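You operate a simulated robot arm through the tools that you are given. There is no shell and no other tool.

Carry out the task below with a simulated robot arm. There is one attempt and no reset: what you move stays moved.

TASK
Play out what is left on the music box, then set tune 1 and wind to mark 1.
Fine: stop it before you wind; leave it stopped.

It is judged by the outcome, as a careful person would: the job done as asked, and still so three seconds after it is handed in. It fails if anything else is knocked over, pushed out of place, dropped, spilled or broken.

THE ROBOT
A 6-joint arm with a two-finger gripper, fixed in place. Base frame: the origin is on the floor under the middle of its stand, x ahead of it, y to its left, z up. Units: cm, rad, N and s.
With the tool pointing down near the work surface it reaches from about 34 to 36 cm from the base axis. Its first joint turns from -1.204 to 3.002 rad. Payload 3 kg.
Tool frame: one jaw stands still; the origin (TCP) lies on its face and is the grasp point; the fingertips stand 3 cm ahead of it; z points along the fingers, y is the line along which they close. The gripper opens to 9.6 cm; its body begins 5.3 cm behind the TCP.
Orientation is told as [roll, pitch, yaw] about the base's x, y, z axes, in that order, counted from this pose: with the fingers straight down and closing along the base's y, the tool's x points along the base's -x, its y along +y and its z along -z.

THE INTERFACE
- The arm moves only by the tool drive_tool. Its argument "plan" is a list of rows, each an object of numbers (a shift or turn left out is 0, a gripper value left out holds the last): "x", "y", "z": the shift along the tool's x, y, z in cm; "wx", "wy", "wz": the turn, a rotation vector about the tool's x, y, z in rad; "gripper": the closure, from 0 (fully open) to 1 (shut). In form: [{"x": .., "y": .., "z": .., "wx": .., "wy": .., "wz": .., "gripper": ..}, ...]. A call has 1 to 20 rows; each row shifts and turns the commanded pose from where the row before left it, along the tool's axes as they then stand. Rows are played at 5 a second. More than 5 cm and 0.15 rad between two rows, or a gripper value outside its range, and nothing of the call is played. A pose out of reach is approached as far as the arm can. The call stops where the force on the tool passes 40 N (or 10 N more than at its start, if that is more) or the arm is blocked; 0.2 s more then pass. Each finger travels about 15.3 cm/s and halts on what it meets, pressing with about 27 N; the grip force reading is that of the motor and also rises with nothing between the fingers. The clock runs only during rows and for 0.2 s after the last one: add rows that do not move to give the fingers time. The reply holds the time, the measured pose of the TCP, the force on the tool along the base axes, the opening and the grip force, in the units named above and with some noise, with the torque about the TCP (base axes, N m) and any sound that the robot's microphone picked up.
- Cameras (640 x 400 px; columns grow to the right, rows downward): "scene" is fixed at [39.91, 64.91, 132.02]; the picture's right is [-0.99, -0.11, 0.00], its down [-0.04, 0.33, -0.94] and it looks along [0.11, -0.94, -0.33] (base axes); focal length 314 px, centre (320, 200). "wrist" rides on the gripper at [7.3, 2.2, -8.3] in the tool frame; the picture's right is [-0.29, 0.96, 0.00], its down [-0.66, -0.20, -0.72] and it looks along [-0.69, -0.21, 0.69] (tool axes); focal length 247 px, centre (320, 200). There is no depth. A picture from a camera that has moved, and an enlarged one, comes with that camera's place and axes in the base frame and with its lens.
- snapshot(camera): a new picture of that camera. No time passes.
- move_column(by): slides the trunk up (or, below 0, down) by that many cm; the arm rides with it, the base frame stays. It gives what a move gives, with no picture.
- close_up(camera, box): a new picture of the part [left, top, right, bottom] of that camera's present view, enlarged. No time passes.
- close_job(): hands the job in; it is judged then, once.

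Nothing tells you positions but the pictures and the camera data. Unless the task says otherwise, let go and move clear before handing in.

The tools are called after "Emit:" as a command line: name --argument value ..., lists and objects as JSON in quotes. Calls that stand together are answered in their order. drive_tool: Moves the arm, as the interface text tells. Its arguments: {"type":"object","properties":{"plan":{"type":"array","items":{"type":"object","properties":{"x":{"type":"number"},"y":{"type":"number"},"z":{"type":"number"},"wx":{"type":"number"},"wy":{"type":"number"},"wz":{"type":"number"},"gripper":{"type":"number"}}}}},"required":["plan"]} The other tools are called the same way: move_column (by) moves the trunk up or down; snapshot (camera) takes a picture; close_up (camera, box) takes an enlarged picture of a part of a camera's view; close_job () hands the job in.

At the start:

```text
time_s: 0.0
tool_pos: [47.28, -20.84, 104.32]
ee_rot: [0.002, 0.0, 0.0]
wrist_force: [0.0, -0.1, 0.5]
ft_torque: [0.0, -0.04, 0.04]
finger_gap: 9.58
grasp_force: 0.0
trunk travel left (down, up): [-94.0, 0.0]
```

scene: 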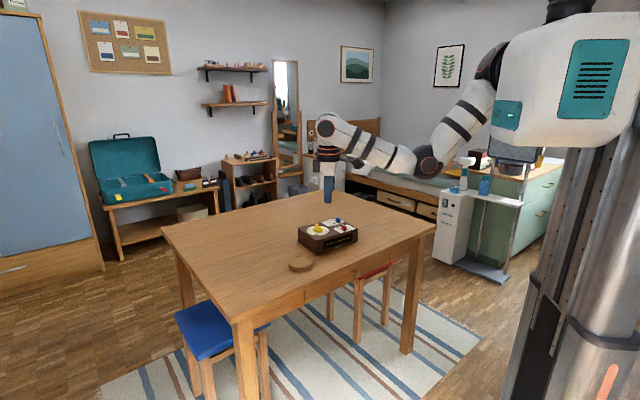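
wrist: 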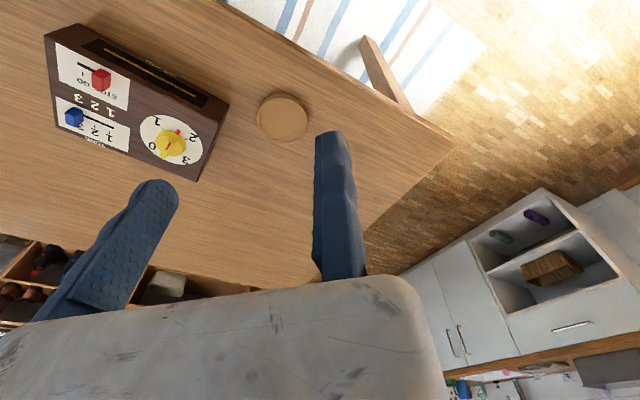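

The music box sits on the table: it has a yellow winding dial (0-3), a blue tune slider and a red stop/go slider. I'll look closer before moving.

Emit:
close_up --camera "scene" --box '[280, 205, 376, 265]'

Emit:
close_up --camera "wrist" --box '[30, 10, 250, 190]'

```text
6.67 times, centred on (328, 235) of scene
camera zoom: at [39.91, 64.91, 132.02], right [-0.99, -0.11, 0.0], down [-0.04, 0.33, -0.94], along [0.11, -0.94, -0.33], focal length 2095 px, centre (267, -33)
```

zoom: 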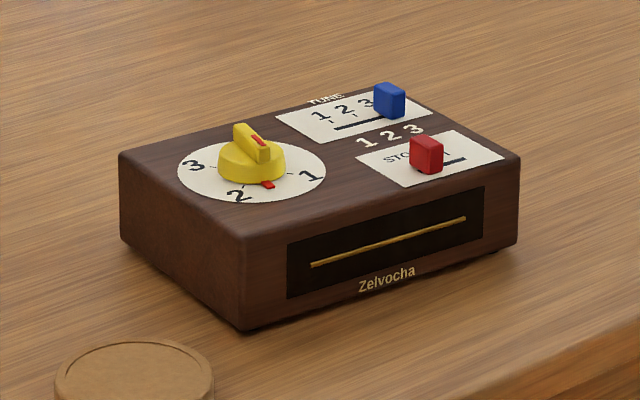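

```text
2.22 times, centred on (140, 100) of wrist
camera zoom: at [39.93, -18.5, 112.7], right [0.29, 0.96, 0.0], down [0.66, -0.2, 0.72], along [0.69, -0.21, -0.69], focal length 549 px, centre (720, 422)
```

zoom: 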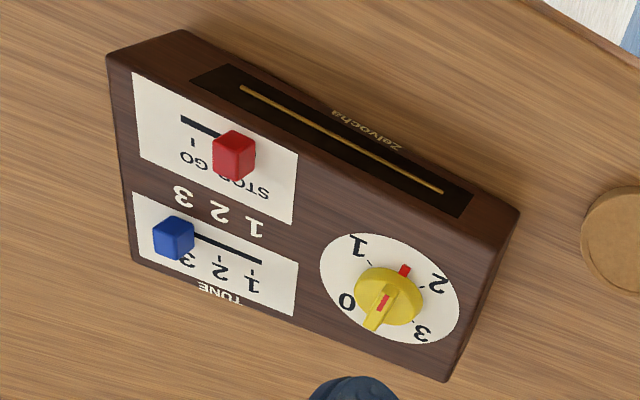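

The box is on the table around x 43–55, y −45 to −60, with its top near z 80. The red slider is at STOP, the blue one is past 3, and the dial reads about 1.5. I'll raise the tool and turn it to match the box before lowering the trunk for more reach.

Emit:
drive_tool --plan '[{"z": -3}, {"z": -3}, {"z": -3}, {"z": -3}, {"z": -3}, {"wz": 0.14}, {"wz": 0.14}, {"wz": 0.14}, {"wz": 0.14}, {"wz": 0.14}, {"wz": 0.14}, {}]'

```text
time_s: 2.6
tool_pos: [54.61, -20.69, 112.38]
ee_rot: [0.0, 0.001, -0.841]
wrist_force: [-0.1, 0.6, 0.3]
ft_torque: [0.0, 0.03, -0.01]
finger_gap: 9.61
grasp_force: 0.1
out of reach, approached as far as the arm can: row 1, 2, 3, 4, 5
trunk travel left (down, up): [-94.0, 0.0]
```

Raising the tool also pushed it outward, so reach grows with the tool's height relative to the trunk. Next I'll move over the box at this height.

Emit:
drive_tool --plan '[{"x": -2.1, "y": -3.15}, {"x": -2.1, "y": -3.15}, {"x": -2.1, "y": -3.15}, {"x": -2.1, "y": -3.15}, {"x": -2.1, "y": -3.15}, {"x": -2.1, "y": -3.15}, {"x": -2.1, "y": -3.15}, {"x": -2.1, "y": -3.15}, {}]'

Emit:
snapshot --camera "scene"

Emit:
snapshot --camera "wrist"

```text
time_s: 4.6
tool_pos: [47.56, -50.12, 111.83]
ee_rot: [-0.001, 0.0, -0.839]
wrist_force: [-0.3, -0.8, 0.9]
ft_torque: [-0.03, 0.0, 0.03]
finger_gap: 9.61
grasp_force: 0.2
out of reach, approached as far as the arm can: row 1
trunk travel left (down, up): [-94.0, 0.0]
```

```text
taken
```

scene: 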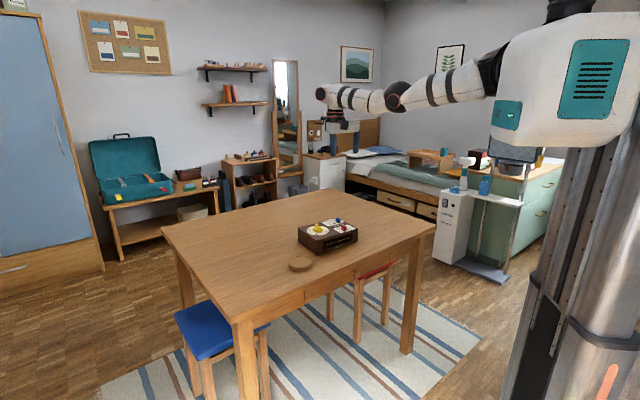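

```text
taken
camera wrist: at [44.25, -43.09, 120.31], right [0.91, 0.42, 0.0], down [0.29, -0.63, 0.72], along [0.3, -0.66, -0.69], focal length 247 px, centre (320, 200)
```

wrist: 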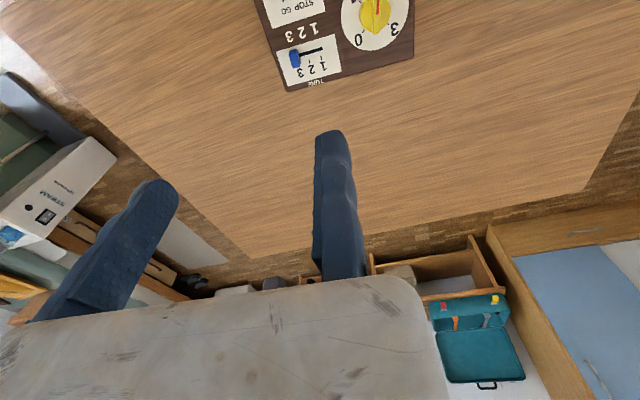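

The arm reaches over the box with room to spare. Lowering the trunk now to get closer.

Emit:
move_column --by -18

Emit:
snapshot --camera "wrist"

Emit:
close_up --camera "scene" --box '[280, 205, 376, 265]'

```text
time_s: 6.6
tool_pos: [47.56, -50.13, 93.96]
ee_rot: [0.0, 0.0, -0.841]
wrist_force: [0.3, -0.4, 0.5]
ft_torque: [0.0, -0.01, 0.0]
finger_gap: 9.6
grasp_force: 0.1
trunk travel left (down, up): [-76.0, 18.0]
```

```text
taken
camera wrist: at [44.25, -43.1, 102.29], right [0.91, 0.42, 0.0], down [0.29, -0.63, 0.72], along [0.3, -0.66, -0.69], focal length 247 px, centre (320, 200)
```

wrist: 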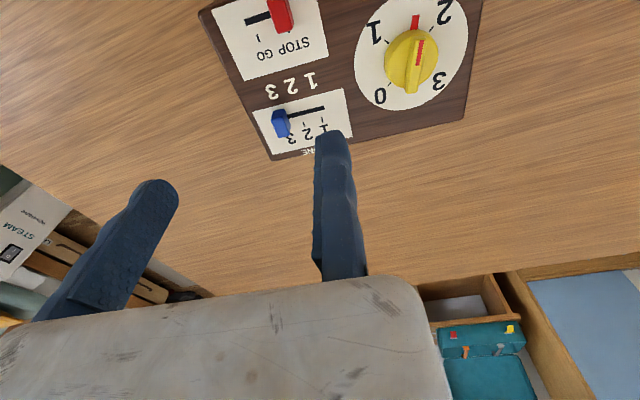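

```text
6.67 times, centred on (328, 235) of scene
camera zoom: at [39.91, 64.91, 132.02], right [-0.99, -0.11, 0.0], down [-0.04, 0.33, -0.94], along [0.11, -0.94, -0.33], focal length 2095 px, centre (267, -33)
```

zoom: 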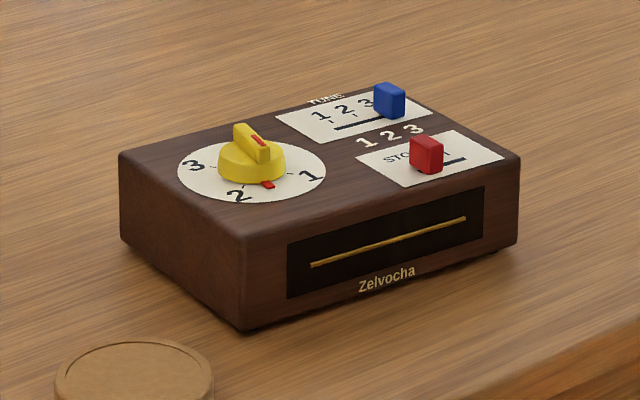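

Emit:
close_up --camera "wrist" --box '[190, 0, 490, 180]'

```text
2.13 times, centred on (340, 90) of wrist
camera zoom: at [44.25, -43.1, 102.29], right [0.91, 0.42, 0.0], down [0.29, -0.63, 0.72], along [0.3, -0.66, -0.69], focal length 527 px, centre (277, 435)
```

zoom: 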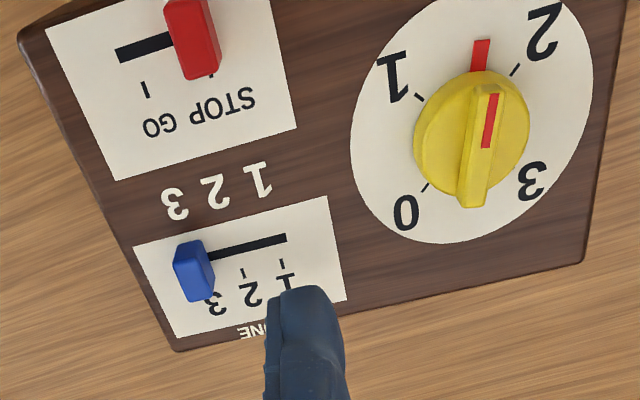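

The dial reads about 1.6, and 0→1 is a quarter turn clockwise. The sliders run along the box's long axis. I'll zoom in on the knobs for size and height before getting closer.

Emit:
close_up --camera "scene" --box '[332, 214, 364, 234]'

Emit:
close_up --camera "scene" --box '[302, 217, 334, 237]'

Emit:
close_up --camera "wrist" --box '[200, 0, 360, 100]'

```text
16.00 times, centred on (348, 224) of scene
camera zoom: at [39.91, 64.91, 132.02], right [-0.99, -0.11, 0.0], down [-0.04, 0.33, -0.94], along [0.11, -0.94, -0.33], focal length 5027 px, centre (-128, -184)
```

zoom: 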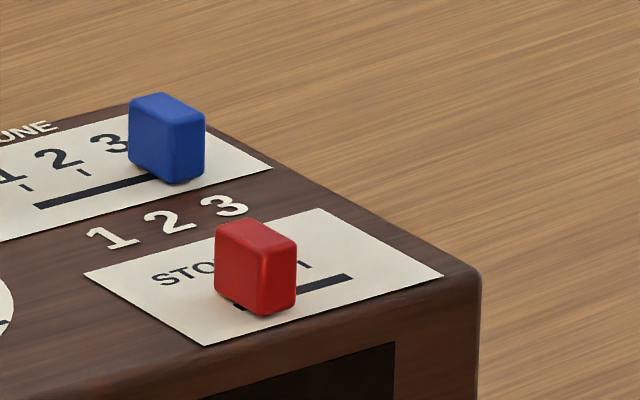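

```text
16.00 times, centred on (318, 227) of scene
camera zoom: at [39.91, 64.91, 132.02], right [-0.99, -0.11, 0.0], down [-0.04, 0.33, -0.94], along [0.11, -0.94, -0.33], focal length 5027 px, centre (352, -232)
```

zoom: 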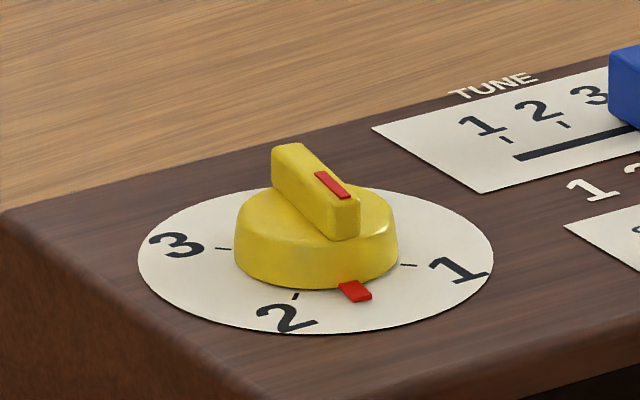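

```text
4.00 times, centred on (280, 50) of wrist
camera zoom: at [44.25, -43.1, 102.29], right [0.91, 0.42, 0.0], down [0.29, -0.63, 0.72], along [0.3, -0.66, -0.69], focal length 988 px, centre (480, 800)
```

zoom: 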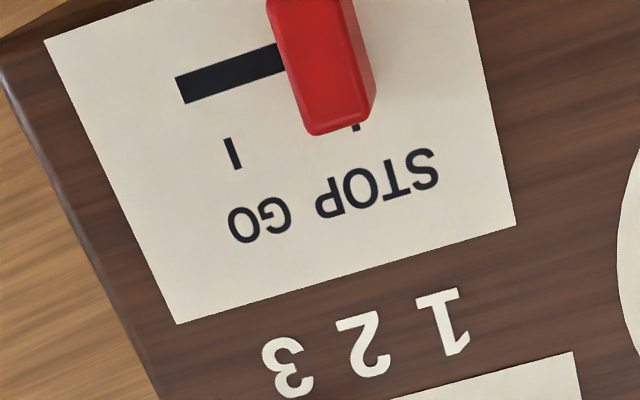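

Each slider knob is about 1.2 × 1.5 cm and 1.7 cm tall, and the dial fin stands about 0.9 cm above the knob body. I'll line up over the red slider with the jaws partly closed, so one jaw sits on each side of it along the slot.

Emit:
drive_tool --plan '[{"wz": 0.045, "gripper": 0.75}, {"x": 1.2}, {"x": 1.2}, {"x": 1.2}, {"x": 1.16, "y": -0.15}, {}, {}]'

Emit:
snapshot --camera "wrist"

Emit:
snapshot --camera "scene"

```text
time_s: 8.2
tool_pos: [44.49, -46.45, 93.85]
ee_rot: [0.001, 0.0, -0.885]
wrist_force: [-0.4, 0.5, -0.4]
ft_torque: [0.01, 0.02, 0.0]
finger_gap: 2.4
grasp_force: 0.0
trunk travel left (down, up): [-76.0, 18.0]
```

```text
taken
camera wrist: at [41.44, -39.32, 102.3], right [0.93, 0.38, 0.0], down [0.26, -0.64, 0.72], along [0.27, -0.67, -0.69], focal length 247 px, centre (320, 200)
```

wrist: 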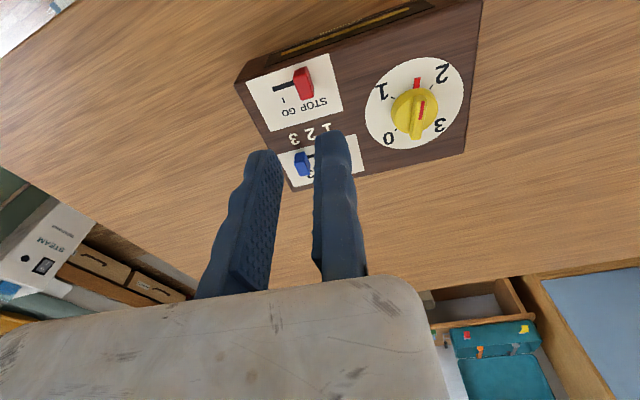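

```text
taken
```

scene: 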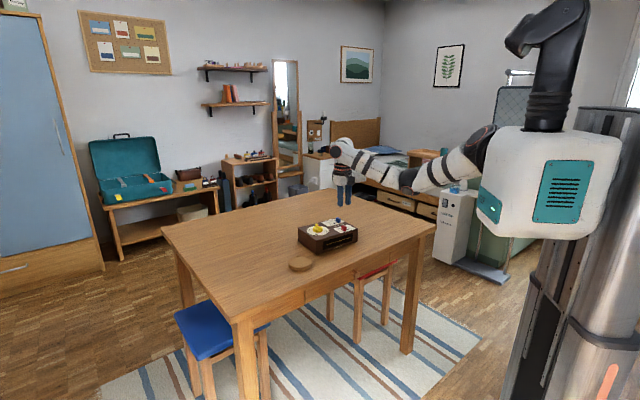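

Emit:
close_up --camera "wrist" --box '[230, 30, 390, 130]'

Emit:
close_up --camera "wrist" --box '[340, 40, 500, 140]'

```text
4.00 times, centred on (310, 80) of wrist
camera zoom: at [41.44, -39.32, 102.3], right [0.93, 0.38, 0.0], down [0.26, -0.64, 0.72], along [0.27, -0.67, -0.69], focal length 988 px, centre (360, 680)
```

zoom: 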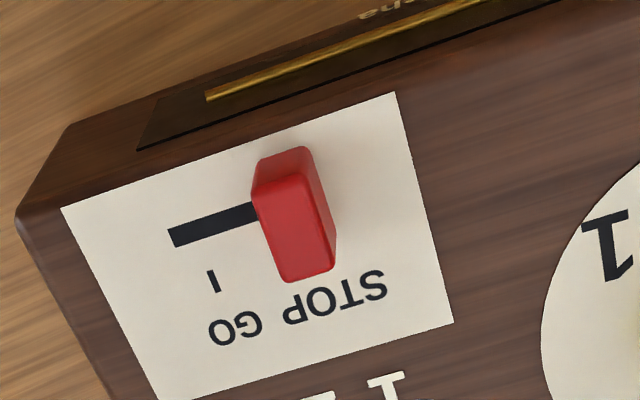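

```text
4.00 times, centred on (420, 90) of wrist
camera zoom: at [41.44, -39.32, 102.3], right [0.93, 0.38, 0.0], down [0.26, -0.64, 0.72], along [0.27, -0.67, -0.69], focal length 988 px, centre (-80, 640)
```

zoom: 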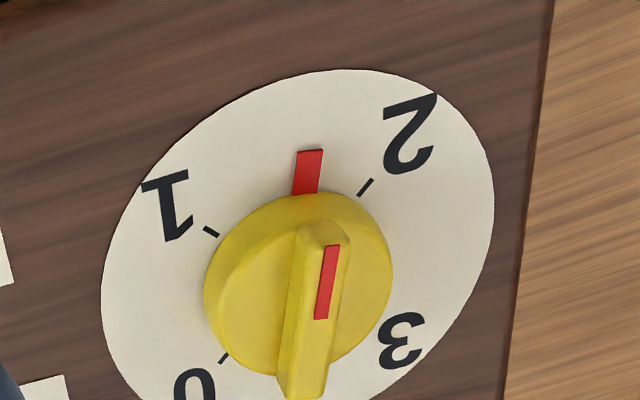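

Red's centre is at about (43.4, −47.25), nicely between the jaws. I'll descend with the column.

Emit:
drive_tool --plan '[{"y": -0.15}, {}]'

Emit:
move_column --by -7

Emit:
snapshot --camera "wrist"

Emit:
close_up --camera "scene" --box '[280, 185, 376, 245]'

```text
time_s: 8.8
tool_pos: [44.28, -46.47, 93.88]
ee_rot: [-0.001, 0.0, -0.885]
wrist_force: [0.1, 0.7, -0.3]
ft_torque: [-0.03, -0.03, 0.03]
finger_gap: 2.37
grasp_force: 0.0
trunk travel left (down, up): [-76.0, 18.0]
```

```text
time_s: 9.9
tool_pos: [44.33, -46.43, 86.83]
ee_rot: [0.0, 0.002, -0.886]
wrist_force: [0.1, 0.3, -0.4]
ft_torque: [0.02, -0.02, -0.03]
finger_gap: 2.4
grasp_force: 0.1
trunk travel left (down, up): [-69.0, 25.0]
```

```text
taken
camera wrist: at [41.32, -39.37, 95.3], right [0.93, 0.38, 0.0], down [0.26, -0.64, 0.72], along [0.27, -0.67, -0.69], focal length 247 px, centre (320, 200)
```

wrist: 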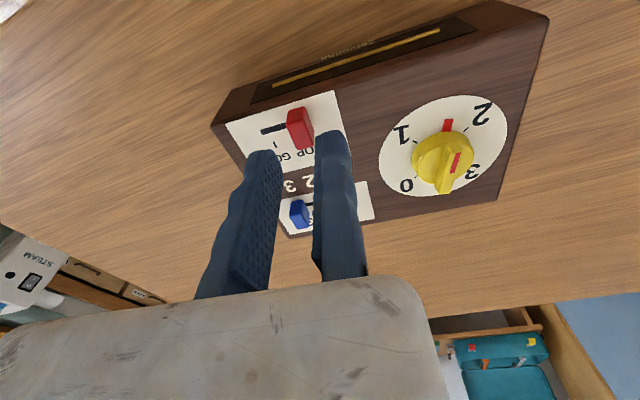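

```text
6.67 times, centred on (328, 215) of scene
camera zoom: at [39.91, 64.91, 132.02], right [-0.99, -0.11, 0.0], down [-0.04, 0.33, -0.94], along [0.11, -0.94, -0.33], focal length 2095 px, centre (267, 100)
```

zoom: 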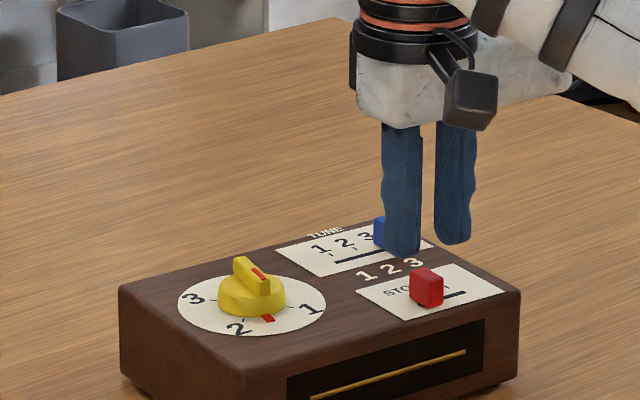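

Alignment looks good, so I'll lower the last bit to bring the tips down on both sides of the red knob.

Emit:
move_column --by -1.6

Emit:
move_column --by -0.9

Emit:
close_up --camera "scene" --box '[320, 200, 384, 240]'

Emit:
close_up --camera "wrist" --box '[200, 60, 456, 220]'

```text
time_s: 10.5
tool_pos: [44.38, -46.53, 85.33]
ee_rot: [0.0, 0.002, -0.885]
wrist_force: [0.6, 0.4, 0.6]
ft_torque: [-0.01, -0.01, 0.05]
finger_gap: 2.41
grasp_force: 0.3
trunk travel left (down, up): [-67.4, 26.6]
```

```text
time_s: 11.1
tool_pos: [44.28, -46.57, 84.37]
ee_rot: [0.0, 0.0, -0.886]
wrist_force: [0.5, 0.5, 0.7]
ft_torque: [0.02, 0.01, -0.02]
finger_gap: 2.4
grasp_force: 0.0
trunk travel left (down, up): [-66.5, 27.5]
```

```text
10.00 times, centred on (352, 220) of scene
camera zoom: at [39.91, 64.91, 132.02], right [-0.99, -0.11, 0.0], down [-0.04, 0.33, -0.94], along [0.11, -0.94, -0.33], focal length 3142 px, centre (0, 0)
```

zoom: 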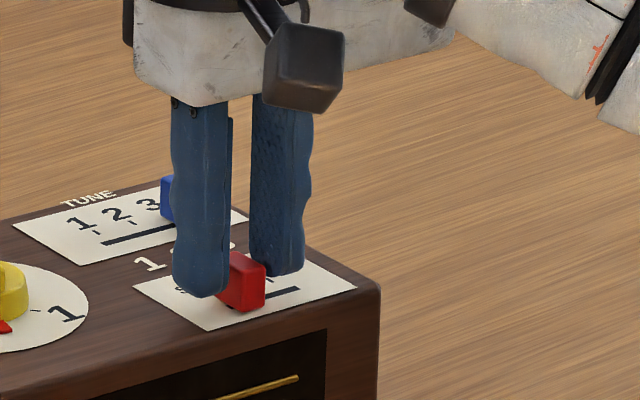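

```text
2.50 times, centred on (328, 140) of wrist
camera zoom: at [41.32, -39.37, 92.79], right [0.93, 0.38, 0.0], down [0.26, -0.64, 0.72], along [0.27, -0.67, -0.69], focal length 617 px, centre (300, 350)
```

zoom: 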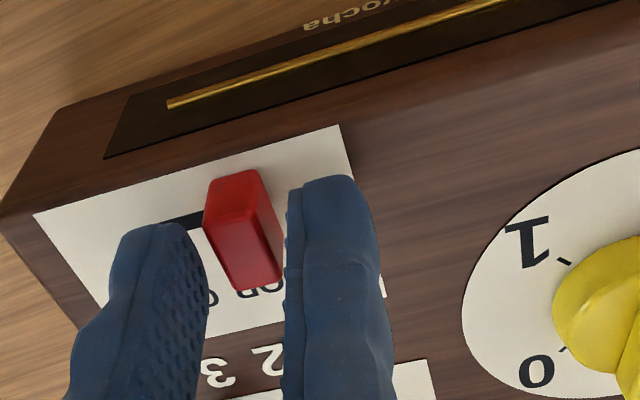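

The jaws straddle the red knob cleanly with no contact force. Now I'll push it along the slot toward GO.

Emit:
drive_tool --plan '[{"y": -0.4}, {"y": -0.4}, {"y": -0.4}, {"y": -0.4}, {"y": -0.4}, {"y": -0.4}, {"y": -0.3}, {}]'

Emit:
close_up --camera "wrist" --box '[200, 60, 456, 220]'

Emit:
close_up --camera "scene" --box '[280, 200, 376, 260]'

```text
time_s: 12.9
tool_pos: [42.23, -48.23, 84.49]
ee_rot: [0.0, 0.0, -0.884]
wrist_force: [-0.6, 0.0, -0.5]
ft_torque: [-0.01, 0.03, -0.01]
finger_gap: 2.44
grasp_force: 0.1
trunk travel left (down, up): [-66.5, 27.5]
```

```text
2.50 times, centred on (328, 140) of wrist
camera zoom: at [39.26, -41.13, 92.9], right [0.93, 0.38, 0.0], down [0.26, -0.64, 0.72], along [0.27, -0.67, -0.69], focal length 617 px, centre (300, 350)
```

zoom: 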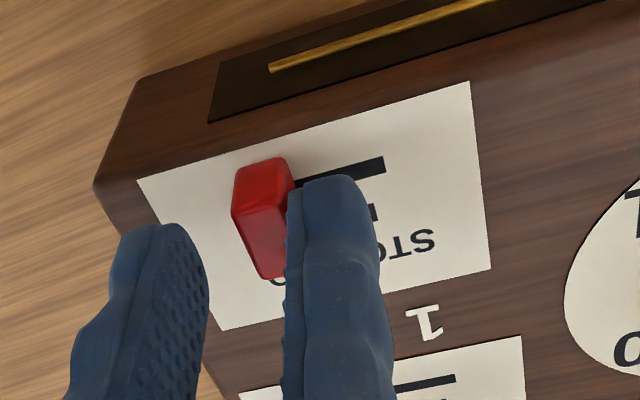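

```text
6.67 times, centred on (328, 230) of scene
camera zoom: at [39.91, 64.91, 132.02], right [-0.99, -0.11, 0.0], down [-0.04, 0.33, -0.94], along [0.11, -0.94, -0.33], focal length 2095 px, centre (267, 0)
```

zoom: 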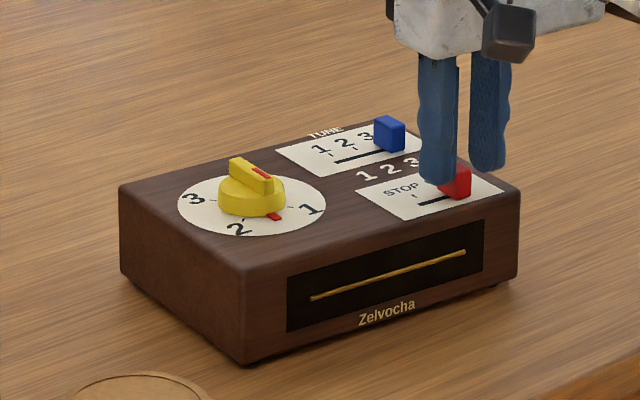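

The knob is nearly at GO and no sound has been reported yet. I'll nudge it a little further and wait.

Emit:
drive_tool --plan '[{"y": -0.2}, {}, {}, {}, {}, {}]'

Emit:
close_up --camera "scene" --box '[280, 200, 376, 260]'

```text
time_s: 14.3
tool_pos: [42.04, -48.45, 84.33]
ee_rot: [0.0, 0.0, -0.885]
wrist_force: [0.2, 0.1, 0.2]
ft_torque: [0.01, -0.03, 0.0]
finger_gap: 2.37
grasp_force: 0.0
trunk travel left (down, up): [-66.5, 27.5]
```

```text
6.67 times, centred on (328, 230) of scene
camera zoom: at [39.91, 64.91, 132.02], right [-0.99, -0.11, 0.0], down [-0.04, 0.33, -0.94], along [0.11, -0.94, -0.33], focal length 2095 px, centre (267, 0)
```

zoom: 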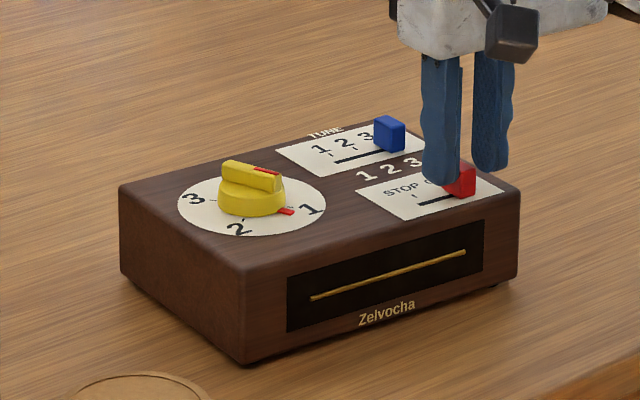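

The dial is turning back toward 1, so the box is playing. I'll hold still and wait.

Emit:
drive_tool --plan '[{}, {}, {}, {}, {}, {}, {}, {}, {}, {}, {}, {}, {}, {}, {}]'

Emit:
close_up --camera "scene" --box '[280, 200, 376, 260]'

```text
time_s: 17.5
tool_pos: [42.07, -48.43, 84.44]
ee_rot: [0.001, 0.0, -0.884]
wrist_force: [0.3, 0.6, -0.1]
ft_torque: [0.04, 0.02, 0.01]
finger_gap: 2.41
grasp_force: 0.0
trunk travel left (down, up): [-66.5, 27.5]
```

```text
6.67 times, centred on (328, 230) of scene
camera zoom: at [39.91, 64.91, 132.02], right [-0.99, -0.11, 0.0], down [-0.04, 0.33, -0.94], along [0.11, -0.94, -0.33], focal length 2095 px, centre (267, 0)
```

zoom: 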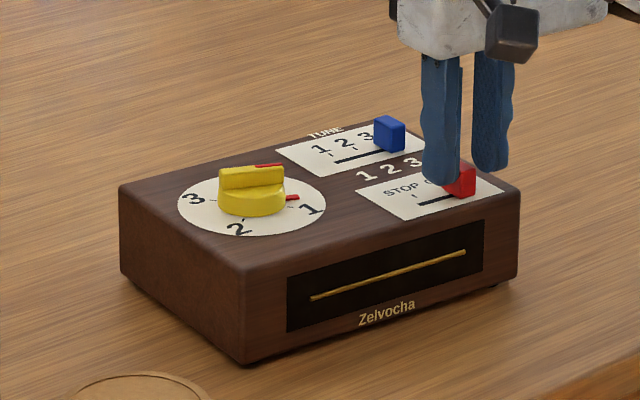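

Still unwinding, now past 1. I'll keep waiting.

Emit:
drive_tool --plan '[{}, {}, {}, {}, {}, {}, {}, {}, {}, {}, {}, {}, {}, {}, {}, {}, {}, {}, {}, {}]'

Emit:
close_up --camera "scene" --box '[280, 200, 376, 260]'

```text
time_s: 21.7
tool_pos: [42.0, -48.43, 84.52]
ee_rot: [0.0, 0.001, -0.886]
wrist_force: [0.2, 0.3, -0.3]
ft_torque: [0.01, 0.0, 0.0]
finger_gap: 2.38
grasp_force: 0.0
trunk travel left (down, up): [-66.5, 27.5]
```

```text
6.67 times, centred on (328, 230) of scene
camera zoom: at [39.91, 64.91, 132.02], right [-0.99, -0.11, 0.0], down [-0.04, 0.33, -0.94], along [0.11, -0.94, -0.33], focal length 2095 px, centre (267, 0)
```

zoom: 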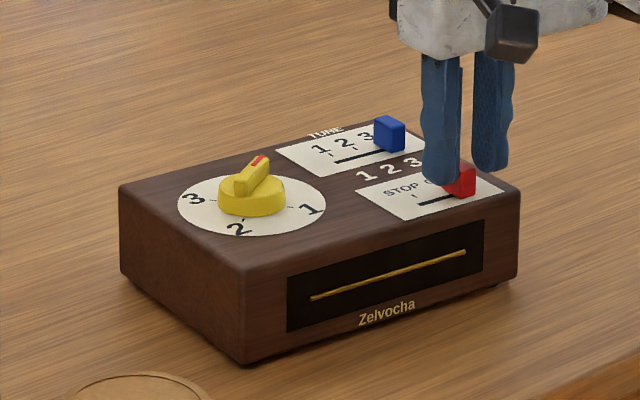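

The pointer is at or near 0. I'll wait longer to confirm it has fully run down.

Emit:
drive_tool --plan '[{}, {}, {}, {}, {}, {}, {}, {}, {}, {}, {}, {}, {}, {}, {}, {}, {}, {}, {}, {}]'

Emit:
close_up --camera "scene" --box '[302, 217, 334, 237]'

Emit:
close_up --camera "wrist" --box '[380, 60, 636, 220]'

```text
time_s: 25.9
tool_pos: [42.01, -48.35, 84.4]
ee_rot: [-0.001, 0.0, -0.886]
wrist_force: [-0.6, -0.4, 0.3]
ft_torque: [-0.03, -0.01, 0.0]
finger_gap: 2.4
grasp_force: 0.1
trunk travel left (down, up): [-66.5, 27.5]
```

```text
16.00 times, centred on (318, 227) of scene
camera zoom: at [39.91, 64.91, 132.02], right [-0.99, -0.11, 0.0], down [-0.04, 0.33, -0.94], along [0.11, -0.94, -0.33], focal length 5027 px, centre (352, -232)
```

zoom: 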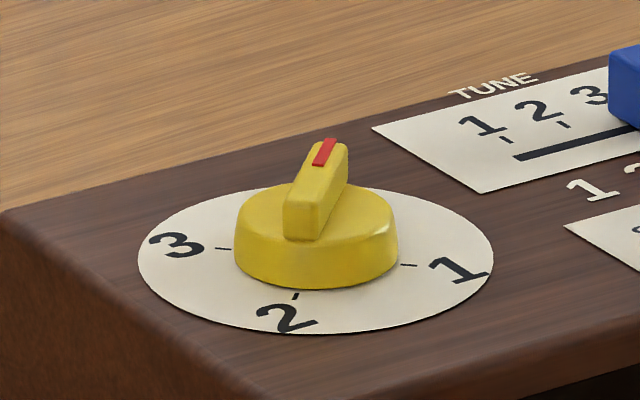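

```text
2.50 times, centred on (508, 140) of wrist
camera zoom: at [39.08, -41.27, 92.84], right [0.93, 0.38, 0.0], down [0.26, -0.64, 0.72], along [0.27, -0.67, -0.69], focal length 617 px, centre (-150, 350)
```

zoom: 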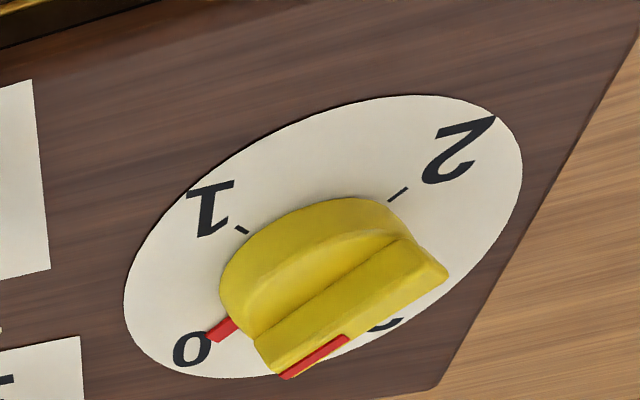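

The pointer sits on the 0 tick. I'll pause briefly and compare pictures to be sure it has stopped moving.

Emit:
drive_tool --plan '[{}, {}, {}, {}, {}, {}, {}, {}, {}, {}, {}, {}]'

Emit:
close_up --camera "wrist" --box '[380, 60, 636, 220]'

Emit:
close_up --camera "wrist" --box '[200, 60, 456, 220]'

```text
time_s: 28.5
tool_pos: [42.1, -48.42, 84.37]
ee_rot: [-0.001, 0.001, -0.885]
wrist_force: [0.3, -0.8, 0.1]
ft_torque: [-0.02, 0.01, 0.01]
finger_gap: 2.41
grasp_force: 0.1
trunk travel left (down, up): [-66.5, 27.5]
```

```text
2.50 times, centred on (508, 140) of wrist
camera zoom: at [39.08, -41.27, 92.84], right [0.93, 0.38, 0.0], down [0.26, -0.64, 0.72], along [0.27, -0.67, -0.69], focal length 617 px, centre (-150, 350)
```

zoom: 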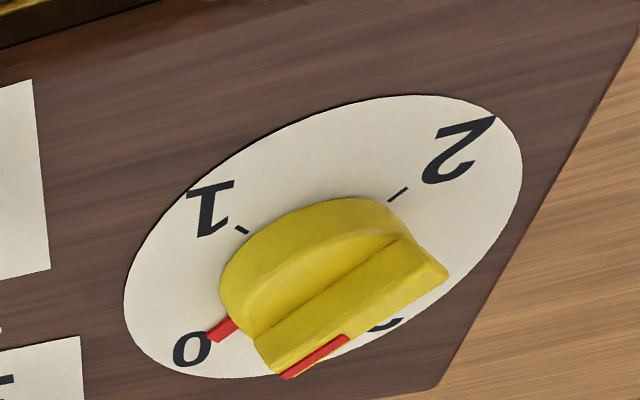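

```text
2.50 times, centred on (328, 140) of wrist
camera zoom: at [39.08, -41.27, 92.84], right [0.93, 0.38, 0.0], down [0.26, -0.64, 0.72], along [0.27, -0.67, -0.69], focal length 617 px, centre (300, 350)
```

zoom: 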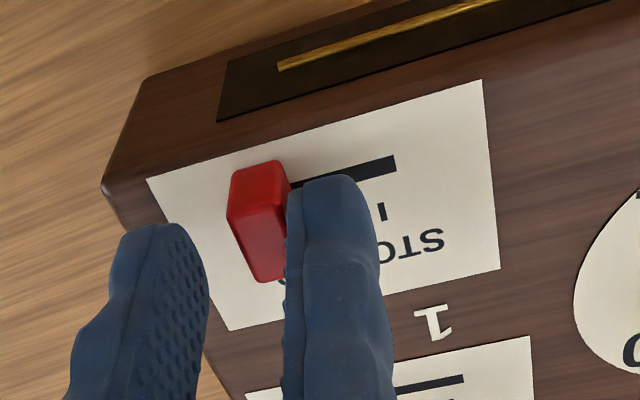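

It's stationary at 0, so it has played out. Now I'll push red back to STOP with the other jaw.

Emit:
drive_tool --plan '[{"y": 0.4}, {"y": 0.4}, {"y": 0.4}, {"y": 0.4}, {"y": 0.4}, {"y": 0.4}, {"y": 0.4}, {"y": 0.4}, {"y": 0.2}, {}]'

Emit:
close_up --camera "wrist" --box '[200, 60, 456, 220]'

Emit:
close_up --camera "scene" --box '[332, 214, 364, 234]'

```text
time_s: 30.7
tool_pos: [44.72, -46.16, 84.37]
ee_rot: [-0.001, 0.0, -0.885]
wrist_force: [-0.4, -0.1, 0.4]
ft_torque: [0.03, 0.0, 0.02]
finger_gap: 2.39
grasp_force: 0.0
trunk travel left (down, up): [-66.5, 27.5]
```

```text
2.50 times, centred on (328, 140) of wrist
camera zoom: at [41.72, -39.11, 92.79], right [0.93, 0.38, 0.0], down [0.26, -0.64, 0.72], along [0.27, -0.67, -0.69], focal length 617 px, centre (300, 350)
```

zoom: 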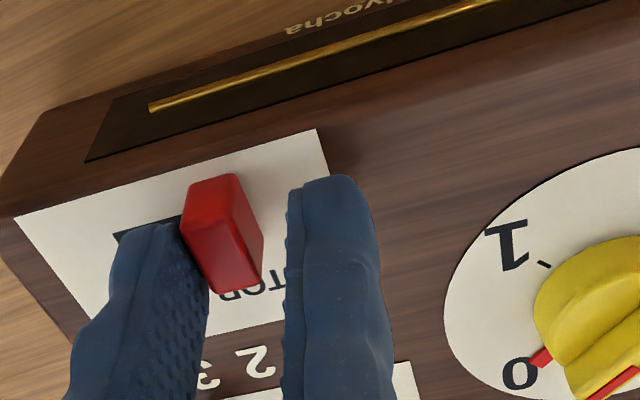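

```text
16.00 times, centred on (348, 224) of scene
camera zoom: at [39.91, 64.91, 132.02], right [-0.99, -0.11, 0.0], down [-0.04, 0.33, -0.94], along [0.11, -0.94, -0.33], focal length 5027 px, centre (-128, -184)
```

zoom: 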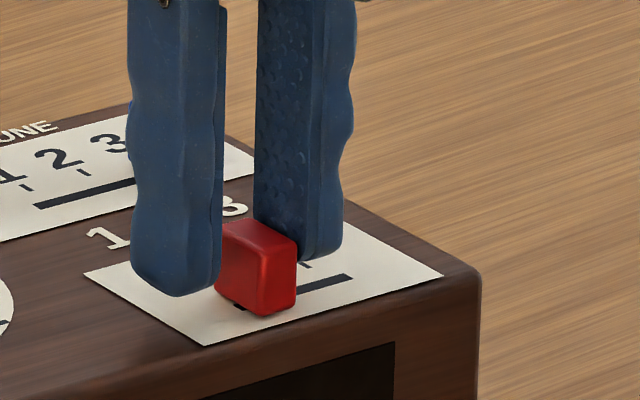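

Red is back exactly where it was at STOP. I'll back off, rise, and go to the blue tune slider.

Emit:
drive_tool --plan '[{"y": -0.5}, {}]'

Emit:
move_column --by 5

Emit:
drive_tool --plan '[{"x": -0.8}, {"x": -0.8}, {"x": -0.8}, {"x": -0.8}, {}]'

Emit:
snapshot --camera "wrist"

Emit:
close_up --camera "scene" --box '[332, 214, 364, 234]'

```text
time_s: 31.3
tool_pos: [44.32, -46.5, 84.33]
ee_rot: [0.001, 0.0, -0.885]
wrist_force: [1.1, 0.6, -0.1]
ft_torque: [0.0, 0.02, 0.01]
finger_gap: 2.41
grasp_force: 0.1
trunk travel left (down, up): [-66.5, 27.5]
```

```text
time_s: 32.2
tool_pos: [44.2, -46.53, 89.3]
ee_rot: [0.0, 0.001, -0.884]
wrist_force: [-0.1, 0.6, -0.1]
ft_torque: [-0.03, -0.01, 0.02]
finger_gap: 2.37
grasp_force: 0.0
trunk travel left (down, up): [-71.5, 22.5]
```

```text
time_s: 33.4
tool_pos: [46.4, -48.86, 89.33]
ee_rot: [0.001, 0.0, -0.885]
wrist_force: [0.9, 0.5, 0.6]
ft_torque: [-0.05, -0.05, -0.01]
finger_gap: 2.4
grasp_force: 0.1
trunk travel left (down, up): [-71.5, 22.5]
```

```text
taken
camera wrist: at [43.32, -41.74, 97.75], right [0.93, 0.38, 0.0], down [0.26, -0.64, 0.72], along [0.27, -0.67, -0.69], focal length 247 px, centre (320, 200)
```

wrist: 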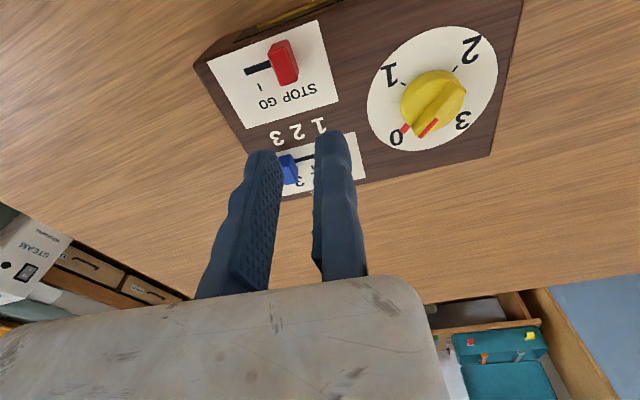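

```text
16.00 times, centred on (348, 224) of scene
camera zoom: at [39.91, 64.91, 132.02], right [-0.99, -0.11, 0.0], down [-0.04, 0.33, -0.94], along [0.11, -0.94, -0.33], focal length 5027 px, centre (-128, -184)
```

zoom: 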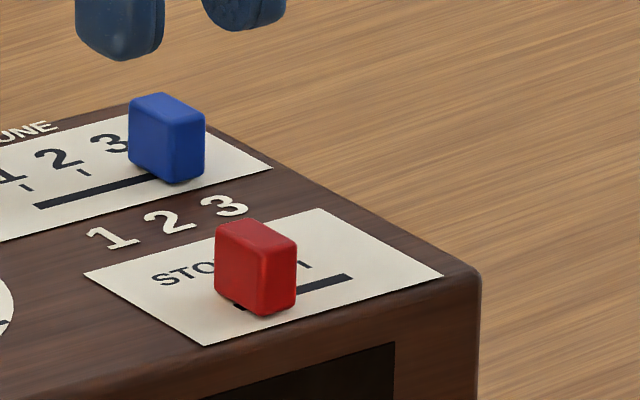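

Emit:
close_up --camera "wrist" --box '[230, 110, 390, 210]'

```text
4.00 times, centred on (310, 160) of wrist
camera zoom: at [43.32, -41.74, 97.75], right [0.93, 0.38, 0.0], down [0.26, -0.64, 0.72], along [0.27, -0.67, -0.69], focal length 988 px, centre (360, 360)
```

zoom: 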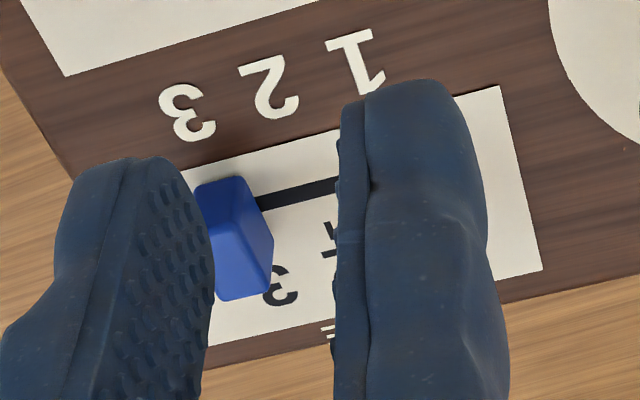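

Blue's centre is at about (45.85, −54.95). I'll move over it at a safe height, then lower.

Emit:
drive_tool --plan '[{"x": -0.9, "y": -0.65}, {"x": -0.9, "y": -0.65}, {"x": -0.9, "y": -0.65}, {"x": -0.9, "y": -0.65}, {"x": -0.77, "y": -0.48}, {}]'

Emit:
close_up --camera "wrist" --box '[200, 60, 456, 220]'

Emit:
close_up --camera "scene" --box '[312, 194, 376, 234]'

```text
time_s: 34.8
tool_pos: [45.83, -52.18, 89.38]
ee_rot: [0.0, -0.002, -0.886]
wrist_force: [-0.7, 0.2, 0.1]
ft_torque: [-0.01, 0.02, 0.01]
finger_gap: 2.41
grasp_force: 0.1
out of reach, approached as far as the arm can: row 3, 4, 5
trunk travel left (down, up): [-71.5, 22.5]
```

```text
2.50 times, centred on (328, 140) of wrist
camera zoom: at [42.74, -45.15, 97.83], right [0.93, 0.38, 0.0], down [0.26, -0.64, 0.72], along [0.27, -0.67, -0.69], focal length 617 px, centre (300, 350)
```

zoom: 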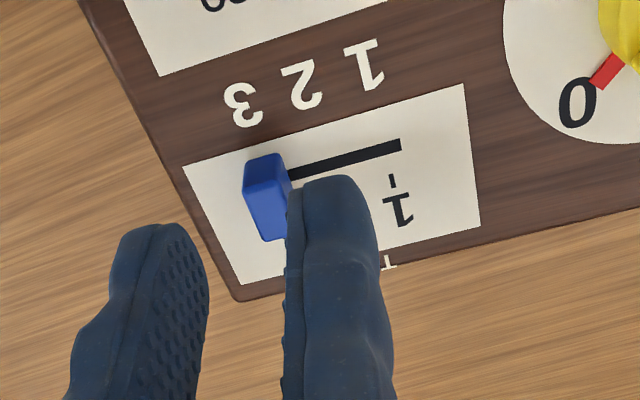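

```text
10.00 times, centred on (344, 214) of scene
camera zoom: at [39.91, 64.91, 132.02], right [-0.99, -0.11, 0.0], down [-0.04, 0.33, -0.94], along [0.11, -0.94, -0.33], focal length 3142 px, centre (80, 60)
```

zoom: 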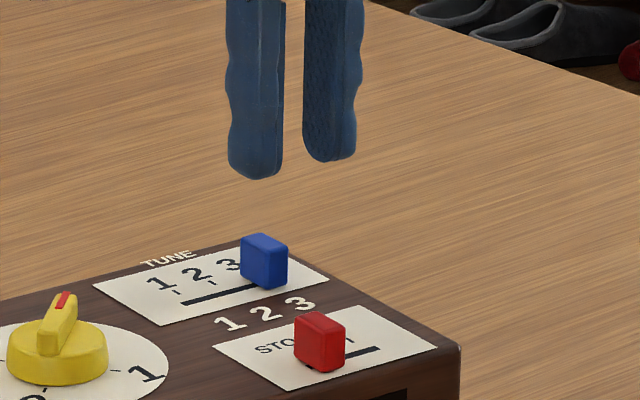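

Reach tops out at r≈69.5 at this relative height. Raising the arm relative to the trunk gives more reach, so I'll raise the tool, move outward, and then lower the trunk.

Emit:
drive_tool --plan '[{"z": -1.5}, {"z": -1.5}, {"z": -1.5}, {"z": -1.5}, {}, {"x": -0.8}, {"x": -0.8}, {}]'

Emit:
snapshot --camera "scene"

```text
time_s: 36.6
tool_pos: [46.27, -52.33, 95.53]
ee_rot: [-0.001, 0.0, -0.882]
wrist_force: [-0.5, 1.0, -0.9]
ft_torque: [-0.01, 0.0, -0.01]
finger_gap: 2.39
grasp_force: 0.0
out of reach, approached as far as the arm can: row 6, 7
trunk travel left (down, up): [-71.5, 22.5]
```

```text
taken
```

scene: 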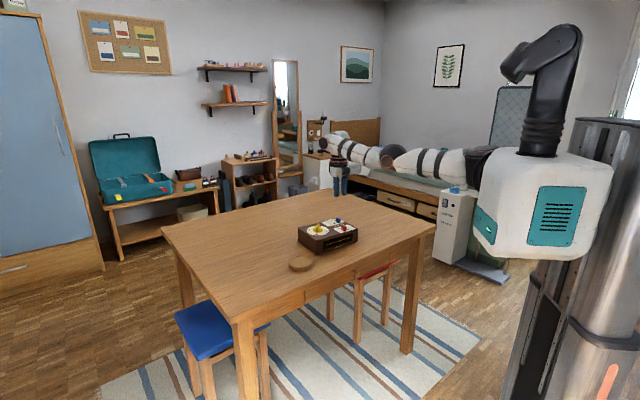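

With the tool straight down the arm maxes out at r≈70, but blue needs about 71.5. I'll tilt the fingers outward by 0.2 rad about the closing axis, which keeps the jaw faces square to the slot.

Emit:
drive_tool --plan '[{"wy": -0.1}, {"wy": -0.1}, {"x": -0.62, "z": 0.125, "y": -0.39}, {"x": -0.615, "z": 0.125, "y": -0.39}, {}, {}]'

Emit:
snapshot --camera "wrist"

```text
time_s: 38.0
tool_pos: [46.26, -53.83, 95.5]
ee_rot: [0.0, -0.201, -0.885]
wrist_force: [-0.6, -0.1, 0.1]
ft_torque: [-0.03, 0.02, 0.0]
finger_gap: 2.41
grasp_force: 0.0
trunk travel left (down, up): [-71.5, 22.5]
```

```text
taken
camera wrist: at [42.4, -45.61, 102.29], right [0.92, 0.38, 0.06], down [0.16, -0.52, 0.84], along [0.35, -0.76, -0.54], focal length 247 px, centre (320, 200)
```

wrist: 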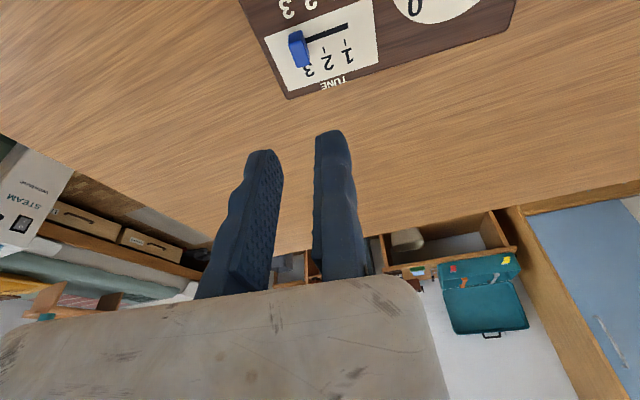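

The tilt worked and the pose is reached. Lowering the trunk toward the blue knob, with a check partway.

Emit:
move_column --by -8.5

Emit:
close_up --camera "wrist" --box '[200, 60, 456, 220]'

Emit:
close_up --camera "scene" --box '[312, 194, 376, 234]'

```text
time_s: 39.2
tool_pos: [46.3, -53.78, 86.98]
ee_rot: [0.0, -0.202, -0.885]
wrist_force: [-0.8, 0.1, 0.1]
ft_torque: [0.0, -0.05, -0.03]
finger_gap: 2.4
grasp_force: 0.0
trunk travel left (down, up): [-63.0, 31.0]
```

```text
2.50 times, centred on (328, 140) of wrist
camera zoom: at [42.39, -45.59, 93.8], right [0.92, 0.38, 0.06], down [0.16, -0.52, 0.84], along [0.35, -0.76, -0.54], focal length 617 px, centre (300, 350)
```

zoom: 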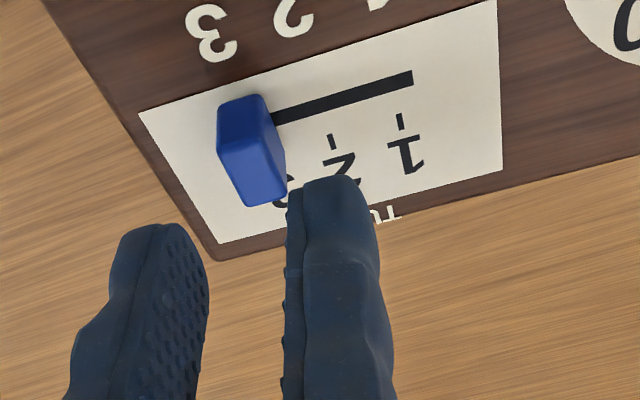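

```text
10.00 times, centred on (344, 214) of scene
camera zoom: at [39.91, 64.91, 132.02], right [-0.99, -0.11, 0.0], down [-0.04, 0.33, -0.94], along [0.11, -0.94, -0.33], focal length 3142 px, centre (80, 60)
```

zoom: 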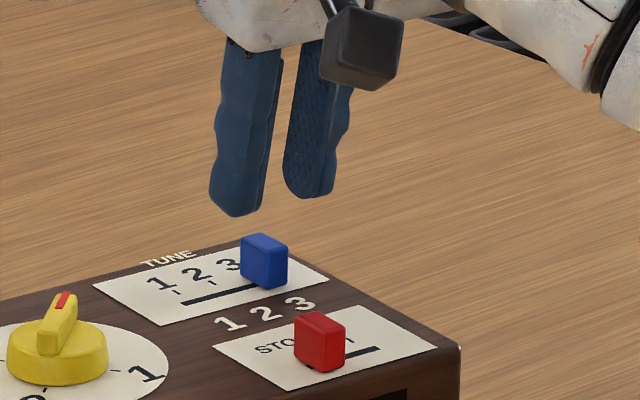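

Blue's centre is confirmed at about (45.86, −54.9). I'll lower the rest of the way.

Emit:
move_column --by -1.7

Emit:
move_column --by -0.9

Emit:
close_up --camera "wrist" --box '[200, 60, 456, 220]'

Emit:
close_up --camera "scene" --box '[312, 194, 376, 234]'

```text
time_s: 39.9
tool_pos: [46.44, -53.9, 85.38]
ee_rot: [-0.001, -0.203, -0.885]
wrist_force: [-0.6, 0.6, -0.3]
ft_torque: [-0.01, -0.05, 0.04]
finger_gap: 2.4
grasp_force: 0.1
trunk travel left (down, up): [-61.3, 32.7]
```

```text
time_s: 40.4
tool_pos: [46.46, -53.95, 84.4]
ee_rot: [0.001, -0.203, -0.884]
wrist_force: [0.6, -0.6, 0.7]
ft_torque: [-0.03, 0.02, 0.04]
finger_gap: 2.39
grasp_force: 0.1
trunk travel left (down, up): [-60.4, 33.6]
```

```text
2.50 times, centred on (328, 140) of wrist
camera zoom: at [42.39, -45.59, 91.19], right [0.92, 0.38, 0.06], down [0.16, -0.52, 0.84], along [0.35, -0.76, -0.54], focal length 617 px, centre (300, 350)
```

zoom: 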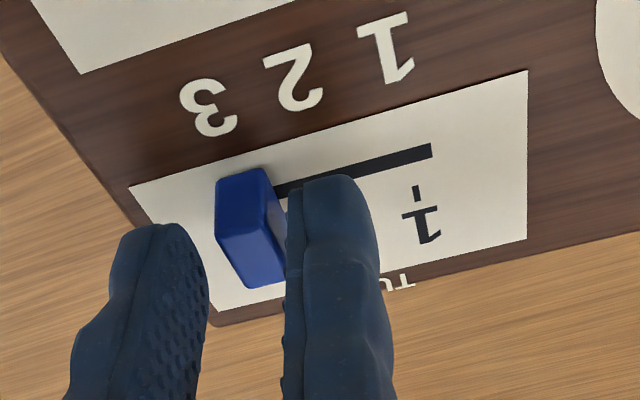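

```text
10.00 times, centred on (344, 214) of scene
camera zoom: at [39.91, 64.91, 132.02], right [-0.99, -0.11, 0.0], down [-0.04, 0.33, -0.94], along [0.11, -0.94, -0.33], focal length 3142 px, centre (80, 60)
```

zoom: 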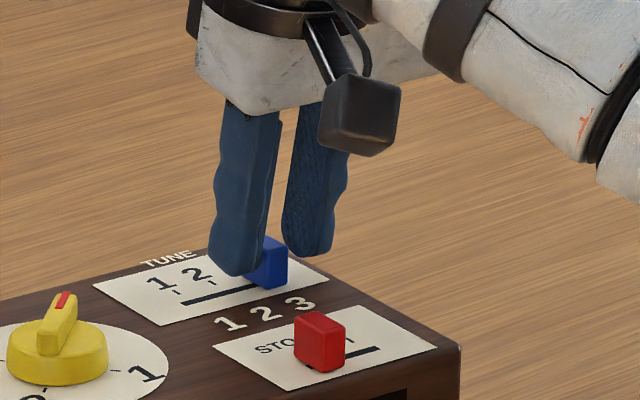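

The blue knob is between the jaws. I'll push it toward 1 along +y in small steps, stopping short to check.

Emit:
drive_tool --plan '[{"y": 0.4}, {"y": 0.4}, {"y": 0.4}, {"y": 0.4}, {"y": 0.4}, {"y": 0.4}, {"y": 0.4}, {"y": 0.4}, {"y": 0.4}, {"y": 0.4}, {"y": 0.2}, {}]'

Emit:
close_up --camera "wrist" --box '[200, 60, 456, 220]'

Emit:
close_up --camera "scene" --box '[312, 194, 376, 234]'

```text
time_s: 43.0
tool_pos: [49.52, -51.13, 84.48]
ee_rot: [0.0, -0.199, -0.884]
wrist_force: [-0.9, -0.5, 0.2]
ft_torque: [-0.01, 0.0, 0.0]
finger_gap: 2.4
grasp_force: 0.0
trunk travel left (down, up): [-60.4, 33.6]
```

```text
2.50 times, centred on (328, 140) of wrist
camera zoom: at [45.62, -42.93, 91.24], right [0.92, 0.38, 0.06], down [0.16, -0.52, 0.84], along [0.35, -0.76, -0.54], focal length 617 px, centre (300, 350)
```

zoom: 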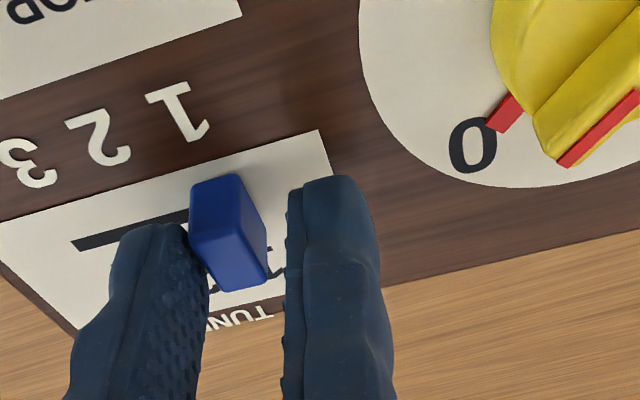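

```text
10.00 times, centred on (344, 214) of scene
camera zoom: at [39.91, 64.91, 132.02], right [-0.99, -0.11, 0.0], down [-0.04, 0.33, -0.94], along [0.11, -0.94, -0.33], focal length 3142 px, centre (80, 60)
```

zoom: 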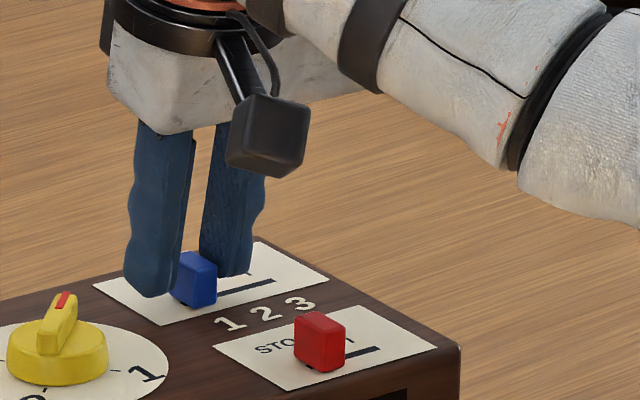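

Emit:
close_up --camera "scene" --box '[316, 212, 348, 232]'

Emit:
close_up --camera "wrist" --box '[240, 110, 336, 200]'

```text
16.00 times, centred on (332, 222) of scene
camera zoom: at [39.91, 64.91, 132.02], right [-0.99, -0.11, 0.0], down [-0.04, 0.33, -0.94], along [0.11, -0.94, -0.33], focal length 5027 px, centre (128, -152)
```

zoom: 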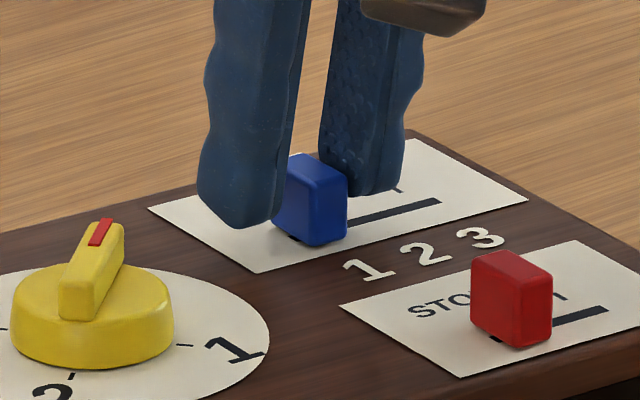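

```text
4.44 times, centred on (288, 155) of wrist
camera zoom: at [45.62, -42.93, 91.24], right [0.92, 0.38, 0.06], down [0.16, -0.52, 0.84], along [0.35, -0.76, -0.54], focal length 1098 px, centre (462, 400)
```

zoom: 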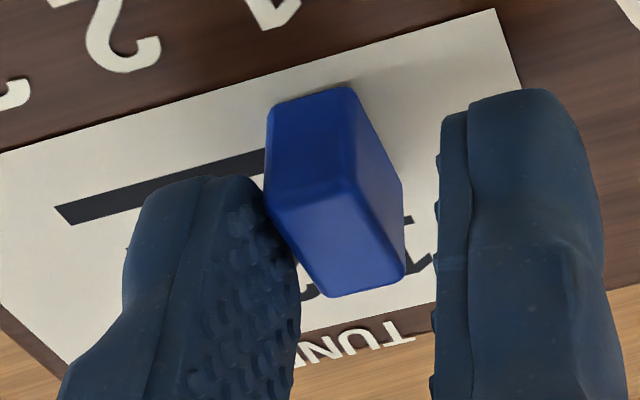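

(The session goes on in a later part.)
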